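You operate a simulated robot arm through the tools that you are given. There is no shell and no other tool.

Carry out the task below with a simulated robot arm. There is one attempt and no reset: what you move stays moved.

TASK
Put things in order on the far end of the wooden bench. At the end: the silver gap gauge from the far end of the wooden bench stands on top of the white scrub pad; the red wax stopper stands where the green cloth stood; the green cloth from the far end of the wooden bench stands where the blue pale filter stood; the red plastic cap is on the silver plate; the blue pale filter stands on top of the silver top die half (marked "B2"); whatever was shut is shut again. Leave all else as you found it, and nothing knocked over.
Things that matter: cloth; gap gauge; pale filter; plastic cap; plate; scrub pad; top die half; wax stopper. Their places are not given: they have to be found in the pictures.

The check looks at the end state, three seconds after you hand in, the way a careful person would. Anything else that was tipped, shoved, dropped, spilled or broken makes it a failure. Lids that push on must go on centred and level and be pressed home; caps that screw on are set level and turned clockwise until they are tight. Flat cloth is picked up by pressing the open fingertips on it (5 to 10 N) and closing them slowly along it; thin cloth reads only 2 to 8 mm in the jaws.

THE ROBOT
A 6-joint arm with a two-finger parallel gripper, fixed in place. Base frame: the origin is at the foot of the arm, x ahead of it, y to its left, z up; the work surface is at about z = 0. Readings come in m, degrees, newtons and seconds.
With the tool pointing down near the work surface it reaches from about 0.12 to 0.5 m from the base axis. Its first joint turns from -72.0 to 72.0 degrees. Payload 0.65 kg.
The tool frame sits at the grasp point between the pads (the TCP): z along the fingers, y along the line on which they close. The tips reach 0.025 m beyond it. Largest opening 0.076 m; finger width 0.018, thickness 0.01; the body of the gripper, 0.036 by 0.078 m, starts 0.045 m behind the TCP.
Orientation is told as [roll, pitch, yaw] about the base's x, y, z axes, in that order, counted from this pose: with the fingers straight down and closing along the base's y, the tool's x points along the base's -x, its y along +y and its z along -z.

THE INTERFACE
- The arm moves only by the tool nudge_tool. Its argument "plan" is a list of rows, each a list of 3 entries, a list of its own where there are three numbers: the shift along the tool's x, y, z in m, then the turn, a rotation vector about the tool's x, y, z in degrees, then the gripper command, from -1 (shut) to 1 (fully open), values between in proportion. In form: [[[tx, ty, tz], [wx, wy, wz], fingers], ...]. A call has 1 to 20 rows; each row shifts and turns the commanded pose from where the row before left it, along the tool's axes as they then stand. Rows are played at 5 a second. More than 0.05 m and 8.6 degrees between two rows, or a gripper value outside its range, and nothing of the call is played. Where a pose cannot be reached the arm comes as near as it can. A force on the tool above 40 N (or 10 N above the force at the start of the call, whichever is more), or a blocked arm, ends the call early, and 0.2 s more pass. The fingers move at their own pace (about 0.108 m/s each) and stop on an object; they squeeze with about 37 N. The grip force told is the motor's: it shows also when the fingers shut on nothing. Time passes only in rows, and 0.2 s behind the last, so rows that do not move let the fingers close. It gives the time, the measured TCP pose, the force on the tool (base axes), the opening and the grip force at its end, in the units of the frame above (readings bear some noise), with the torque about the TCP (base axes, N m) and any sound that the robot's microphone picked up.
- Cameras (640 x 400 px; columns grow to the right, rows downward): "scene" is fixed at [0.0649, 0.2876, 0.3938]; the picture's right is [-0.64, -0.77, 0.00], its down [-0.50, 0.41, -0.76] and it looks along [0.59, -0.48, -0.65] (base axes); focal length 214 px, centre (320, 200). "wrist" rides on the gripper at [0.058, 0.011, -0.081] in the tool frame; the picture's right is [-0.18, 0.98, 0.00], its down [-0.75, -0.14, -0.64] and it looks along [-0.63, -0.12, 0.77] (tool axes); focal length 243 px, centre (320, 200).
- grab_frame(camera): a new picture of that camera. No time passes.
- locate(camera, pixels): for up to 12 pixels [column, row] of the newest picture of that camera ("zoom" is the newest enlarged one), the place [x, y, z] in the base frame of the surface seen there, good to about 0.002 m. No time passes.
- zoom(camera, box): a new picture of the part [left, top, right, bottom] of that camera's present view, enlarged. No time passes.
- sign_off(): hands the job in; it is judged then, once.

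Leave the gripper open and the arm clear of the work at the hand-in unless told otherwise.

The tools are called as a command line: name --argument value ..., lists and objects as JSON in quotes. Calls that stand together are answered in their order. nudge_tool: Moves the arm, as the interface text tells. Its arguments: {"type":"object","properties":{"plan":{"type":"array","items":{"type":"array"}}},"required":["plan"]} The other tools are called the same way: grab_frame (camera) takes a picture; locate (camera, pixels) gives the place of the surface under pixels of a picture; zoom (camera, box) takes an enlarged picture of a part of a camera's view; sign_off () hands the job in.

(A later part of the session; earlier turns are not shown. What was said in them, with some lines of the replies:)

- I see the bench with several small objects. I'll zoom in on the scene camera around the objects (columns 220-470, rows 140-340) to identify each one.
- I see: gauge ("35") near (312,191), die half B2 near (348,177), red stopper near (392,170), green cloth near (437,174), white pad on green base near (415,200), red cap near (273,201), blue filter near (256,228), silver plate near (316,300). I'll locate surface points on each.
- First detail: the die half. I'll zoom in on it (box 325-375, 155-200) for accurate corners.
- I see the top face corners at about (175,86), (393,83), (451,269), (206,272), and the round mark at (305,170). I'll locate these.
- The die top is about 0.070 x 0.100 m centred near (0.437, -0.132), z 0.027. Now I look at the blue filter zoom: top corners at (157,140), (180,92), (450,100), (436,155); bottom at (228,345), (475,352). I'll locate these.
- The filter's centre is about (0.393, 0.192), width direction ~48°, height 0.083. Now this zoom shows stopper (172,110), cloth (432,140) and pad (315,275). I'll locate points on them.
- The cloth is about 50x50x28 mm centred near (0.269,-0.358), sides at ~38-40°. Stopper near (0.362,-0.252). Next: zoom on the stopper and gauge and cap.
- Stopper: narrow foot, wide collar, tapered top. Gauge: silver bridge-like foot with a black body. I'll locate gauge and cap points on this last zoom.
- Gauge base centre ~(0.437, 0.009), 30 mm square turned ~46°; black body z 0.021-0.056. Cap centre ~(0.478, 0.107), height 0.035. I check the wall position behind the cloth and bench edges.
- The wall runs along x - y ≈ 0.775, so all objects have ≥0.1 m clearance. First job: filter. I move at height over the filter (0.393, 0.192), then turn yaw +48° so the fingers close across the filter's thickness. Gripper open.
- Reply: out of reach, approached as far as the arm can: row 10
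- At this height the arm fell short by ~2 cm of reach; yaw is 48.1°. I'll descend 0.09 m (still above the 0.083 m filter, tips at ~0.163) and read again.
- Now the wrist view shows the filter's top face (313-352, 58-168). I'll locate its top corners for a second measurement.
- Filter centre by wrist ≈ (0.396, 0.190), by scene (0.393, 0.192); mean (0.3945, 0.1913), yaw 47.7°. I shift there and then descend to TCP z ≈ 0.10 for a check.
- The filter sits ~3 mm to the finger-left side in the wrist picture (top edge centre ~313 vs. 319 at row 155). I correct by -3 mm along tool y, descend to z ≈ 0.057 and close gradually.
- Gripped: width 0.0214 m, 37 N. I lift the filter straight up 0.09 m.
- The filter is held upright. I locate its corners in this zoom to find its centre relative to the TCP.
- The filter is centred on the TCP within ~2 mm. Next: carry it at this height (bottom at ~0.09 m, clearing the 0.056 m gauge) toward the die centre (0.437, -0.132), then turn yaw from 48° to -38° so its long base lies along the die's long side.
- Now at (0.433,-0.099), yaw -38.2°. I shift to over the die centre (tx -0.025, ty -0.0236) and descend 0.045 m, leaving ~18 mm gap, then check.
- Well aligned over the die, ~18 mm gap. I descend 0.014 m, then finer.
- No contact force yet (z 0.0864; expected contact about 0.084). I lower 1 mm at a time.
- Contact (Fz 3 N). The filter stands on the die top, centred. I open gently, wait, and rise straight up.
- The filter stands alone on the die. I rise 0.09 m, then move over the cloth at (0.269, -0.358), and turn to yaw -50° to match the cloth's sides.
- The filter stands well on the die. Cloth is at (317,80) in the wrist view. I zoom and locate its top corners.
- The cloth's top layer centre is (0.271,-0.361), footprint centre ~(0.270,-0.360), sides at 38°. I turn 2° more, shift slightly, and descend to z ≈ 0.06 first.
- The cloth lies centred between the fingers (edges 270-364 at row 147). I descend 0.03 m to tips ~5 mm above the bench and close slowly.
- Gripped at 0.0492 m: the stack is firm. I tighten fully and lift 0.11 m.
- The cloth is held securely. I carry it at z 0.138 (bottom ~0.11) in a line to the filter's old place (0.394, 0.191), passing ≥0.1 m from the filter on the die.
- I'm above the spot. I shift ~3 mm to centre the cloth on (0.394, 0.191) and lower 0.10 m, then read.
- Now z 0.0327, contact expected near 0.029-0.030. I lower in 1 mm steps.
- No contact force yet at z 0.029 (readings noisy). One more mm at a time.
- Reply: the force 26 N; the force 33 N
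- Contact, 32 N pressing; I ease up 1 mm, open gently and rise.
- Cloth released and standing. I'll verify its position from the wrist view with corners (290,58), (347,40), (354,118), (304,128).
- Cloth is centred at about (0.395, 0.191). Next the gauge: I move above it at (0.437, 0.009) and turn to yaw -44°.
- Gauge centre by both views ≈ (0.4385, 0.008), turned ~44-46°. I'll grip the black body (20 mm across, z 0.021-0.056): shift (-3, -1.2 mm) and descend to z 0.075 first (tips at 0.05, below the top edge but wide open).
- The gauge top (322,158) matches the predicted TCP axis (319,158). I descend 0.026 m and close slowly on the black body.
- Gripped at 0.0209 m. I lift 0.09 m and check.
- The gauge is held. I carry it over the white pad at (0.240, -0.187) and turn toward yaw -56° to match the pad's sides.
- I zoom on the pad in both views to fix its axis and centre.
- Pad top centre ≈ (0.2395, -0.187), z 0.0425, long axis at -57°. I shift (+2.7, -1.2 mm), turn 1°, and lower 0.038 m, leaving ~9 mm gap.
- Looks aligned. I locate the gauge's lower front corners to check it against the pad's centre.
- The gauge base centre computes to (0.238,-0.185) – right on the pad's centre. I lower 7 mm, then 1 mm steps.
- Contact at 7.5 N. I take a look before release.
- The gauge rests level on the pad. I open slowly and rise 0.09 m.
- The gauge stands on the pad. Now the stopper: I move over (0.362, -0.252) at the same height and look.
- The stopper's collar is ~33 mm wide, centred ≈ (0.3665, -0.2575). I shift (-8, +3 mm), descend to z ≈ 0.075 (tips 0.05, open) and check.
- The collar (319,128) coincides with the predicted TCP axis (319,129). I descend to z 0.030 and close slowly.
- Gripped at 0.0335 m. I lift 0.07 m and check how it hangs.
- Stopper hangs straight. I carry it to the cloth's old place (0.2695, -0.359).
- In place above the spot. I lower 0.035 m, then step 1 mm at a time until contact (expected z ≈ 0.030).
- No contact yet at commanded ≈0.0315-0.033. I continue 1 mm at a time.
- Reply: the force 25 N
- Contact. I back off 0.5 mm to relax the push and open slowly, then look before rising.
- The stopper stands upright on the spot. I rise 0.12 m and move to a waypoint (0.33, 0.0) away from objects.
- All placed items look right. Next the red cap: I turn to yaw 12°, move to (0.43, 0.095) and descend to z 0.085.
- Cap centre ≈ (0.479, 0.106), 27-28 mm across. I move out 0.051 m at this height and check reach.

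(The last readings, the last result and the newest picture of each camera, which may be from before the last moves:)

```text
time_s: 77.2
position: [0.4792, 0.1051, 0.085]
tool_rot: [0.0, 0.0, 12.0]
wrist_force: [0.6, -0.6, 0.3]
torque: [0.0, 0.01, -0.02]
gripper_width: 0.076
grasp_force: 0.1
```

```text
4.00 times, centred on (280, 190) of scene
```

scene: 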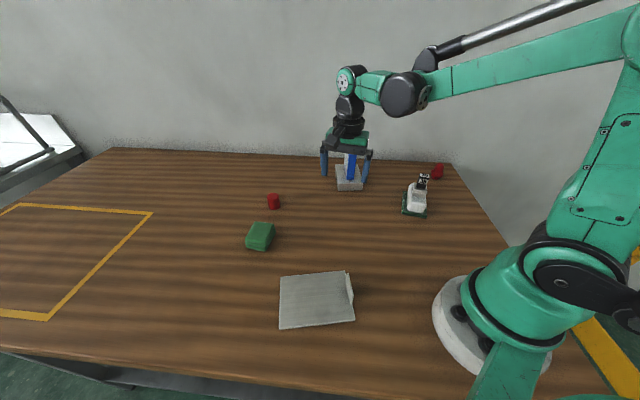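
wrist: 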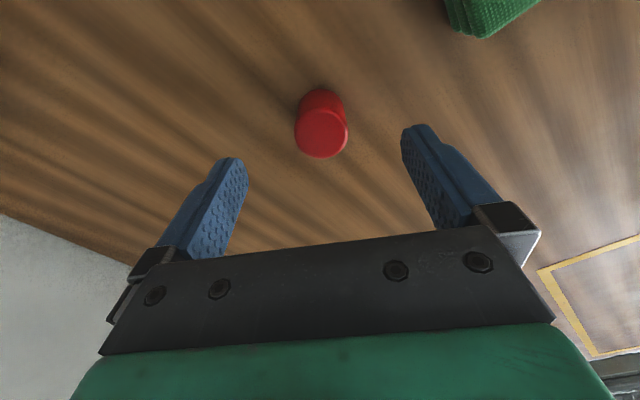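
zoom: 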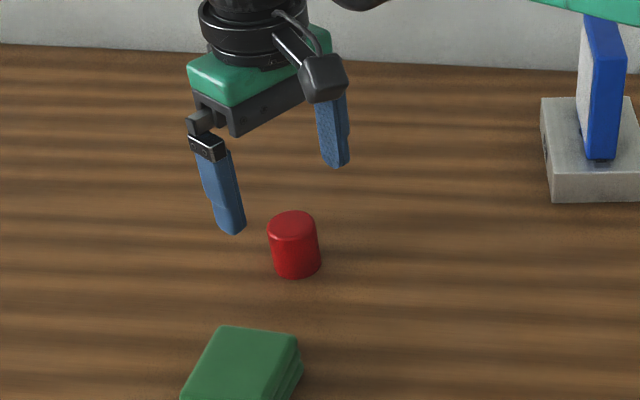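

The cap top (321,133) matches the TCP axis (319.5,132). I descend 0.051 m to z ≈ 0.034 and close slowly.

nudge_tool --plan '[[[0, 0, 0.02], [0, 0, 0], 1], [[0, 0, 0.02], [0, 0, 0], 1], [[0, 0, 0.011], [0, 0, 0], 1], [[0, 0, 0], [0, 0, 0], 0.5], [[0, 0, 0], [0, 0, 0], 0.2], [[0, 0, 0], [0, 0, 0], 0.0], [[0, 0, 0], [0, 0, 0], -0.1], [[0, 0, 0], [0, 0, 0], -0.2], [[0, 0, 0], [0, 0, 0], -0.28], [[0, 0, 0], [0, 0, 0], -0.4], [[0, 0, 0], [0, 0, 0], -0.6], [[0, 0, 0], [0, 0, 0], -1]]'

grab_frame --camera "wrist"

zoom --camera "scene" --box '[240, 150, 310, 220]'

```text
time_s: 79.8
position: [0.4774, 0.1052, 0.0351]
tool_rot: [-0.1, 0.0, 12.0]
wrist_force: [0.1, -0.1, 0.2]
torque: [0.02, -0.02, 0.0]
gripper_width: 0.0356
grasp_force: 36.9
```

```text
taken
```

wrist: 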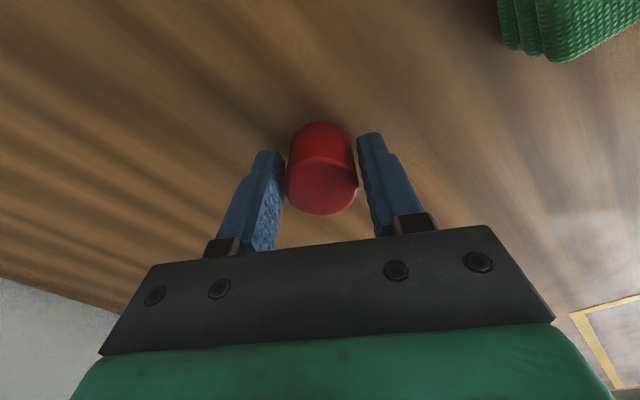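

```text
5.71 times, centred on (275, 185) of scene
```

zoom: 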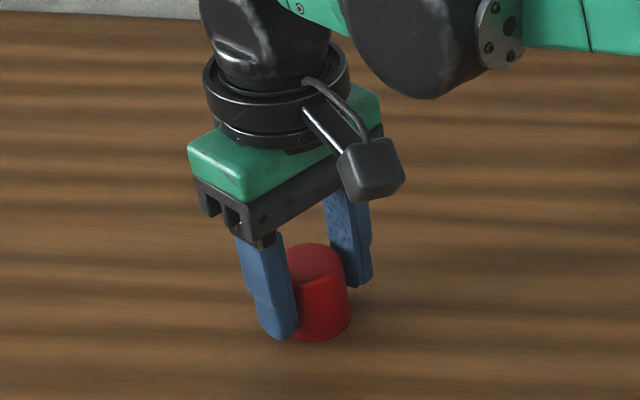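

The grip stopped at 0.0356 m, wider than the ~29 mm I measured. I look closer before lifting.

zoom --camera "wrist" --box '[260, 105, 400, 250]'

zoom --camera "scene" --box '[255, 175, 295, 215]'

```text
2.76 times, centred on (330, 178) of wrist
```

zoom: 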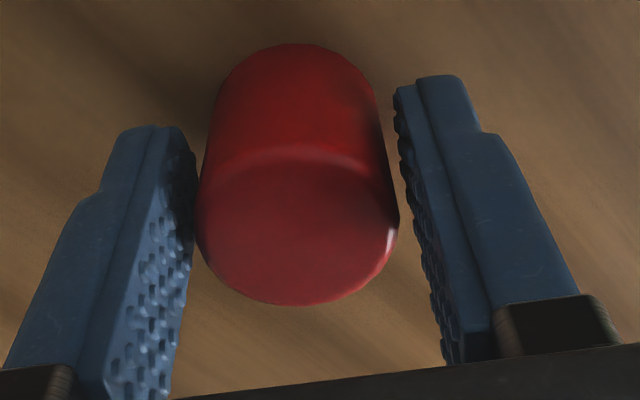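

```text
10.00 times, centred on (275, 195) of scene
```

zoom: 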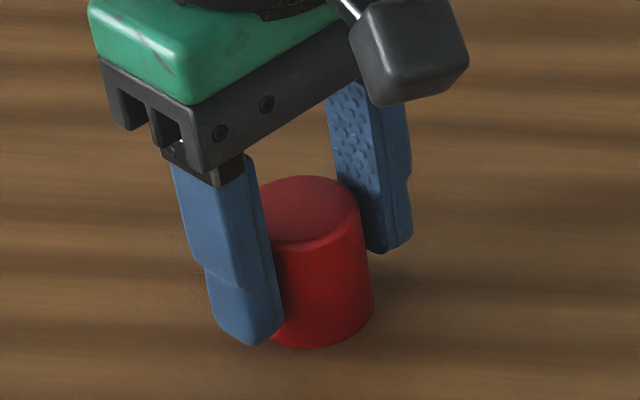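

I hold the grip shut a little longer to see if the opening settles.

nudge_tool --plan '[[[0, 0, 0], [0, 0, 0], -1], [[0, 0, 0], [0, 0, 0], -1], [[0, 0, 0], [0, 0, 0], -1]]'

locate --camera "wrist" --pixels '[[292, 190], [352, 190], [320, 195], [320, 170], [320, 212], [300, 150], [345, 145], [275, 200], [365, 160]]'

```text
time_s: 80.6
position: [0.4771, 0.106, 0.0351]
tool_rot: [0.1, 0.0, 12.0]
wrist_force: [-0.2, -0.6, 0.3]
torque: [0.02, 0.0, 0.02]
gripper_width: 0.0356
grasp_force: 36.7
```

```text
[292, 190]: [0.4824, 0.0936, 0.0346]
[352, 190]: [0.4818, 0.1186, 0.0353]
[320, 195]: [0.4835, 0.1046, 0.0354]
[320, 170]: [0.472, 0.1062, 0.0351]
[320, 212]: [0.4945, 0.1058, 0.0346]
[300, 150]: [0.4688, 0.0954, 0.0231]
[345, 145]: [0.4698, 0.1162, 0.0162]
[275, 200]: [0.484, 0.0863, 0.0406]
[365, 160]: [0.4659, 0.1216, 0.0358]
```

Steady at 0.0356 m with full motor force. I test it with a small 10 mm lift and look.

nudge_tool --plan '[[[0, 0, -0.003], [0, 0, 0], -1], [[0, 0, -0.007], [0, 0, 0], -1], [[0, 0, 0], [0, 0, 0], -1], [[0, 0, 0], [0, 0, 0], -1]]'

zoom --camera "scene" --box '[255, 170, 295, 215]'

zoom --camera "wrist" --box '[260, 105, 400, 250]'

```text
time_s: 81.6
position: [0.4777, 0.1058, 0.0454]
tool_rot: [0.0, 0.0, 12.0]
wrist_force: [0.2, 0.5, 0.1]
torque: [-0.01, 0.0, 0.03]
gripper_width: 0.0356
grasp_force: 36.7
```

```text
8.89 times, centred on (275, 192) of scene
```

zoom: 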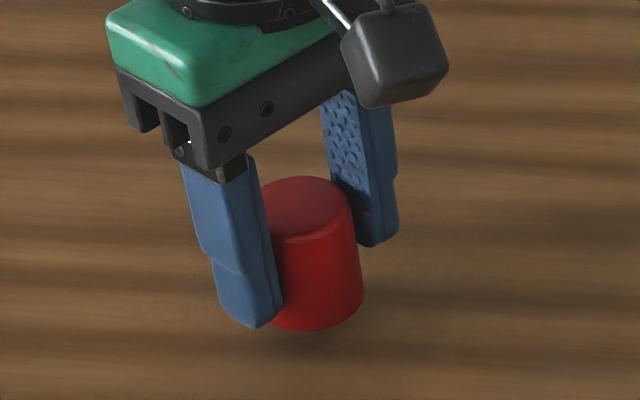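

```text
2.76 times, centred on (330, 178) of wrist
```

zoom: 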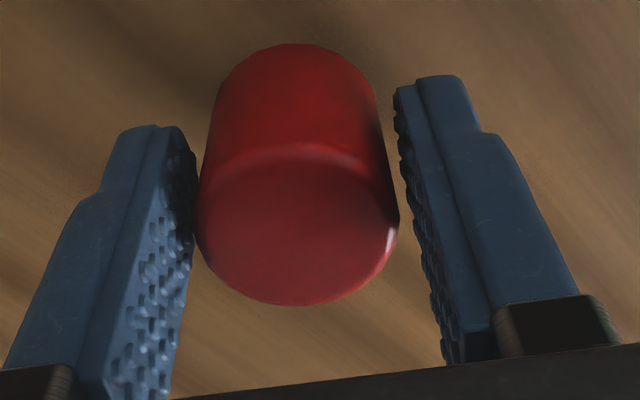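

The cap follows the lift. I raise it further and carry it to above the plate centre (0.212, 0.180), rising slightly on the way.

nudge_tool --plan '[[[0, 0, -0.02], [0, 0, 0], -1], [[0, 0, -0.02], [0, 0, 0], -1], [[0.0305, 0.016, -0.005], [0, 0, 0], -1], [[0.0305, 0.016, -0.005], [0, 0, 0], -1], [[0.0305, 0.016, -0.005], [0, 0, 0], -1], [[0.0305, 0.016, -0.005], [0, 0, 0], -1], [[0.0305, 0.016, -0.005], [0, 0, 0], -1], [[0.0305, 0.016, -0.005], [0, 0, 0], -1], [[0.0305, 0.016, 0], [0, 0, 0], -1], [[0.0305, 0.016, 0], [0, 0, 0], -1], [[0, 0, 0], [0, 0, 0], -1], [[0, 0, 0], [0, 0, 0], -1]]'

grab_frame --camera "scene"

grab_frame --camera "wrist"

```text
time_s: 84.2
position: [0.2115, 0.1826, 0.1155]
tool_rot: [0.1, 0.0, 12.0]
wrist_force: [-0.9, 0.2, -0.4]
torque: [-0.03, 0.02, 0.0]
gripper_width: 0.0354
grasp_force: 37.4
```

```text
taken
```

scene: 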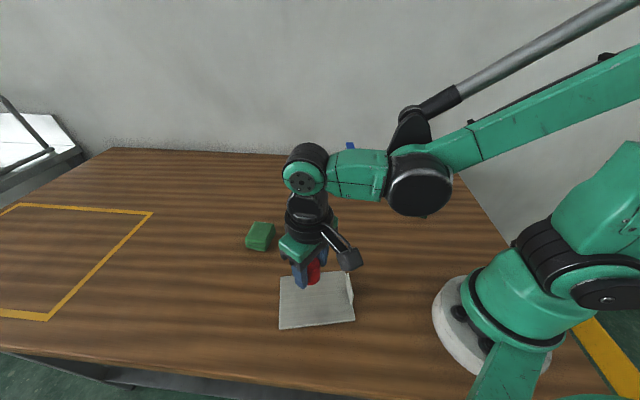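

```text
taken
```

wrist: 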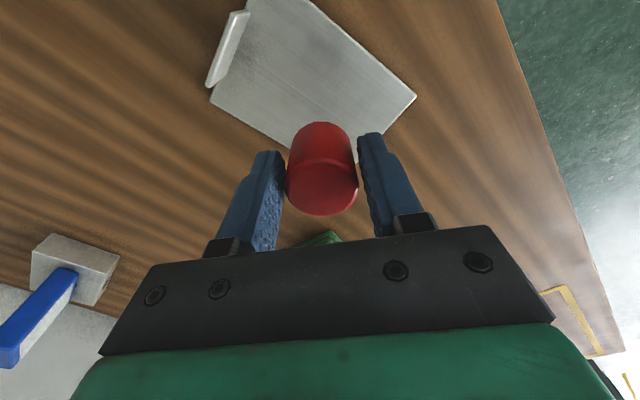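

I locate plate corners and the TCP-axis foot pixel (320,98) in the wrist view to confirm the drop spot is well inside.

locate --camera "wrist" --pixels '[[320, 98], [214, 100], [412, 97], [300, 3], [250, 5], [240, 20], [290, 140], [320, 60], [222, 70]]'

zoom --camera "scene" --box '[260, 230, 380, 340]'

```text
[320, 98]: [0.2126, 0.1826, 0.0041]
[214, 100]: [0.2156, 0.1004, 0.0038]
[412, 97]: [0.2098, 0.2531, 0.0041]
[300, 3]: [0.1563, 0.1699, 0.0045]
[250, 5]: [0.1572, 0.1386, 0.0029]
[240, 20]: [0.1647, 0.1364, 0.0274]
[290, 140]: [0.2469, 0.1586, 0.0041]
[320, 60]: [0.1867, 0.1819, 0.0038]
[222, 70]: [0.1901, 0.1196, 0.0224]
```

```text
3.64 times, centred on (320, 285) of scene
```

zoom: 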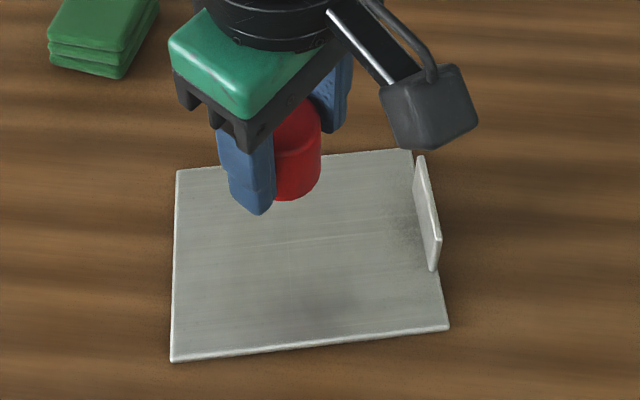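

Drop spot is well inside the plate (top z ≈ 0.004). I lower 0.068 m, then step in.

nudge_tool --plan '[[[0, 0, 0.025], [0, 0, 0], -1], [[0, 0, 0.025], [0, 0, 0], -1], [[0, 0, 0.018], [0, 0, 0], -1], [[0, 0, 0.004], [0, 0, 0], -1], [[0, 0, 0], [0, 0, 0], -1], [[0, 0, 0], [0, 0, 0], -1]]'

nudge_tool --plan '[[[0, 0, 0.001], [0, 0, 0], -1], [[0, 0, 0.001], [0, 0, 0], -1], [[0, 0, 0], [0, 0, 0], -1]]'

nudge_tool --plan '[[[0, 0, 0.001], [0, 0, 0], -1], [[0, 0, 0], [0, 0, 0], -1]]'

```text
time_s: 85.6
position: [0.2139, 0.1806, 0.0432]
tool_rot: [0.0, 0.1, 12.0]
wrist_force: [-0.2, 0.0, 0.2]
torque: [0.01, -0.02, 0.0]
gripper_width: 0.0356
grasp_force: 37.2
```

```text
time_s: 86.4
position: [0.2114, 0.1793, 0.0395]
tool_rot: [-0.1, 0.1, 12.0]
wrist_force: [0.4, 0.0, 0.2]
torque: [-0.01, 0.0, 0.0]
gripper_width: 0.0355
grasp_force: 36.7
```

```text
time_s: 87.0
position: [0.2123, 0.1799, 0.0399]
tool_rot: [0.0, 0.0, 12.0]
wrist_force: [-3.6, -1.3, 11.3]
torque: [0.01, -0.04, -0.01]
gripper_width: 0.0354
grasp_force: 37.2
```

Contact (11 N). I ease 0.5 mm, open slowly, and rise.

nudge_tool --plan '[[[0, 0, -0.0004], [0, 0, 0], -1], [[0, 0, 0], [0, 0, 0], -0.05], [[0, 0, 0], [0, 0, 0], 0.1], [[0, 0, 0], [0, 0, 0], 0.3], [[0, 0, 0], [0, 0, 0], 0.6], [[0, 0, 0], [0, 0, 0], 0.6], [[0, 0, -0.01], [0, 0, 0], 0.6], [[0, 0, -0.03], [0, 0, 0], 0.6], [[0, 0, -0.04], [0, 0, 0], 1], [[0, 0, -0.04], [0, 0, 0], 1], [[0, 0, 0], [0, 0, 0], 1]]'

grab_frame --camera "scene"

grab_frame --camera "wrist"

```text
time_s: 89.4
position: [0.2108, 0.1801, 0.1583]
tool_rot: [0.0, 0.0, 12.0]
wrist_force: [0.5, -0.1, -0.2]
torque: [0.01, 0.02, -0.01]
gripper_width: 0.0759
grasp_force: 0.1
```

```text
taken
```

scene: 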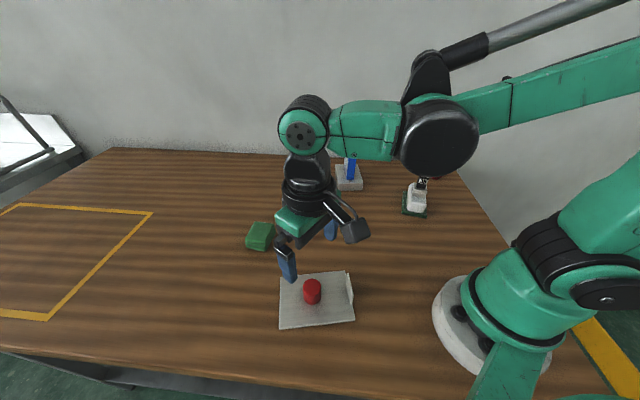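

```text
taken
```

wrist: 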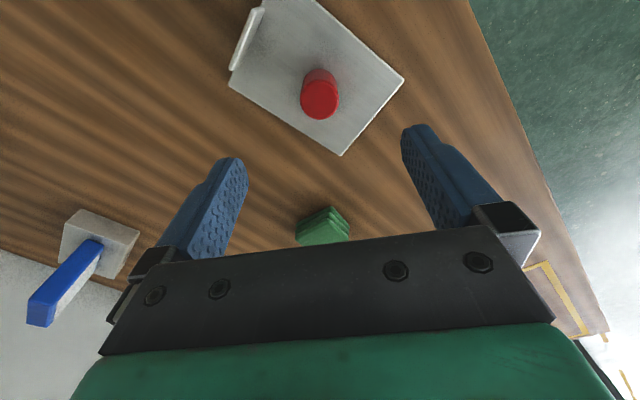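

The cap stands on the plate. I raise to z ≈ 0.28 and return to near the start pose, clear of the work.

nudge_tool --plan '[[[0, 0, -0.04], [0, 0, 0], 1], [[0, 0, -0.04], [0, 0, 0], 1], [[0, 0, -0.04], [0, 0, 0], 1], [[-0.0025, -0.0357, 0], [0, 0, 0], 1], [[-0.0025, -0.0357, 0], [0, 0, 0], 1], [[-0.0025, -0.0357, 0], [0, 0, 0], 1], [[-0.0025, -0.0357, 0], [0, 0, 0], 1], [[-0.0025, -0.0357, 0], [0, 0, 0], 1], [[-0.0025, -0.0357, 0], [0, 0, 0], 1], [[-0.0025, -0.0357, 0], [0, 0, 0], 1], [[-0.0025, -0.0357, 0], [0, 0, 0], 1], [[-0.0025, -0.0357, 0], [0, 0, 0], 1], [[0, 0, 0], [0, 0, 6], 1], [[0, 0, 0], [0, 0, 6], 1], [[0, 0, 0], [0, 0, 0], 1]]'

grab_frame --camera "scene"

zoom --camera "scene" --box '[320, 130, 460, 225]'

zoom --camera "scene" --box '[220, 190, 380, 340]'

grab_frame --camera "wrist"

```text
time_s: 92.6
position: [0.3024, -0.1307, 0.2814]
tool_rot: [0.0, 0.0, 0.0]
wrist_force: [-0.1, -0.2, -0.1]
torque: [0.0, 0.04, -0.01]
gripper_width: 0.0764
grasp_force: 0.1
```

```text
taken
```

scene: 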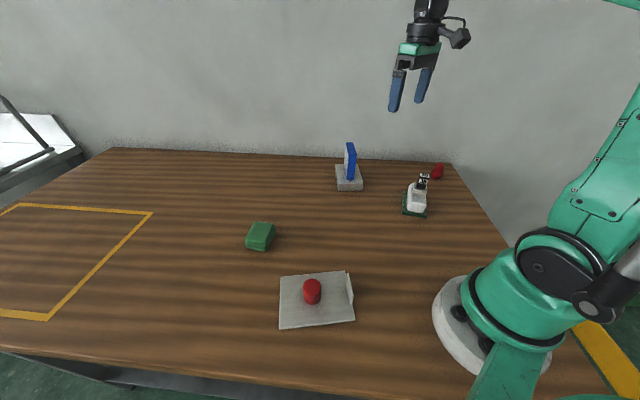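

```text
4.21 times, centred on (390, 178) of scene
```

zoom: 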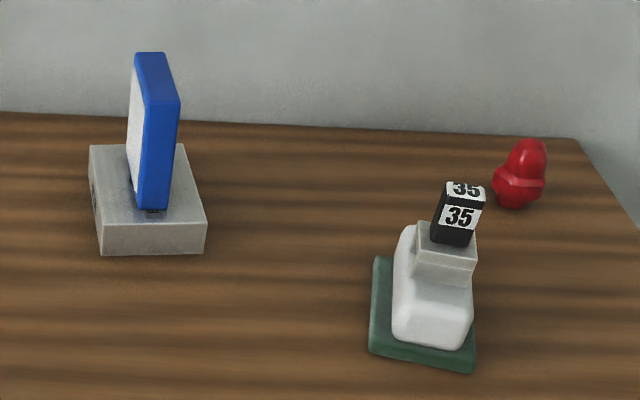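

```text
2.67 times, centred on (300, 265) of scene
```

zoom: 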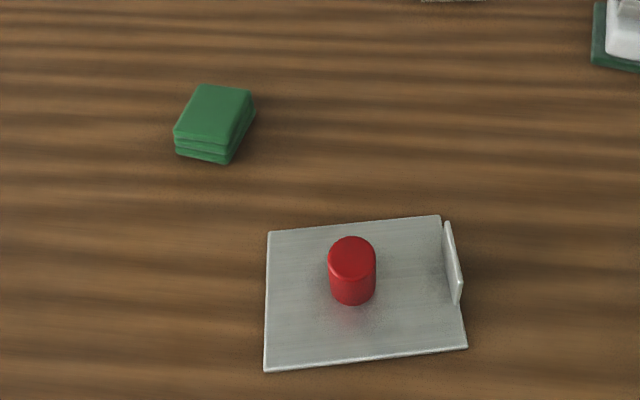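

```text
taken
```

wrist: 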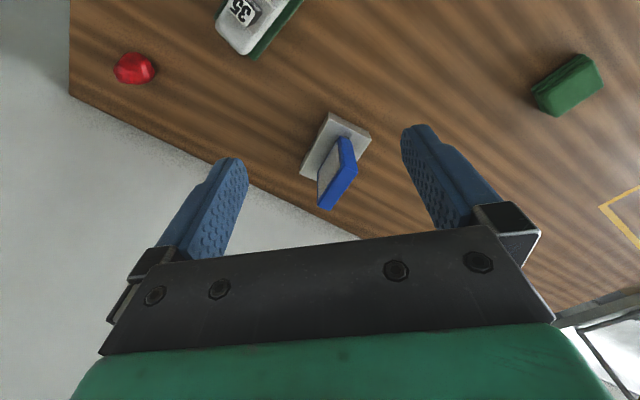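

Everything looks in order. A last numeric check: cloth, stopper, die corners, pad corners.

locate --camera "scene" --pixels '[[260, 233], [437, 168], [437, 176], [338, 189], [361, 190], [404, 213], [426, 217], [424, 176], [312, 284], [350, 144]]'

locate --camera "wrist" --pixels '[[135, 68], [567, 85], [535, 95], [580, 57], [600, 85], [555, 115], [242, 12], [338, 172]]'

```text
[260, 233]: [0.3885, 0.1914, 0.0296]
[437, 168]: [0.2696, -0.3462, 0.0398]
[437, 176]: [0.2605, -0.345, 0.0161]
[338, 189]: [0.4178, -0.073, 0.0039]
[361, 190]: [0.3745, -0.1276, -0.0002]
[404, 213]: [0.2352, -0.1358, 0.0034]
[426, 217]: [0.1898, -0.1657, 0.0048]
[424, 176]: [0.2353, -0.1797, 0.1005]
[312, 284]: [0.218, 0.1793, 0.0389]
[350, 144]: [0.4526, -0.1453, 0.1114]
```

```text
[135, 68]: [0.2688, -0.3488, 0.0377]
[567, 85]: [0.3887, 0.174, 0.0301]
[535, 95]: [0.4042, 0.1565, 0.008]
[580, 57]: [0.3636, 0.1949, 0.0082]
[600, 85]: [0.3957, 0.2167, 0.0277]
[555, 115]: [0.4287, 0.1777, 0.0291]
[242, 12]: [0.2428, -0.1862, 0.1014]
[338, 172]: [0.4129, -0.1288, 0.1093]
```

The readings match the goals:
- The die and pad are unmoved.
- The filter stands on the die.
- The gauge stands on the pad.
- The stopper stands at the cloth's old place.
- The cloth stands at the filter's old place.
- The cap stands on the plate.

No lid or cap was opened, so nothing needed shutting again. The gripper is open and the arm is clear, so I hand the job in.

sign_off

```text
The job is handed in.
```

I finished the job and handed it in. The last pictures and position readings showed everything where you asked:

- **Gap gauge:** it stands on top of the white scrub pad, centred on the pad's top.
- **Wax stopper:** it stands upright where the green cloth stood.
- **Green cloth:** it stands, still folded, where the blue pale filter stood, within a few millimetres.
- **Plastic cap:** it stands near the middle of the silver plate.
- **Pale filter:** it stands upright on the top die half marked "B2". I turned it about 86° so its base lies along the die's long side.

Nothing was knocked over. The die half still reads where it was, and the pad shows no visible shift. I found nothing shut at the start and opened nothing, so there was nothing to close again. The gripper is open and the arm is back near its starting pose, clear of the work.
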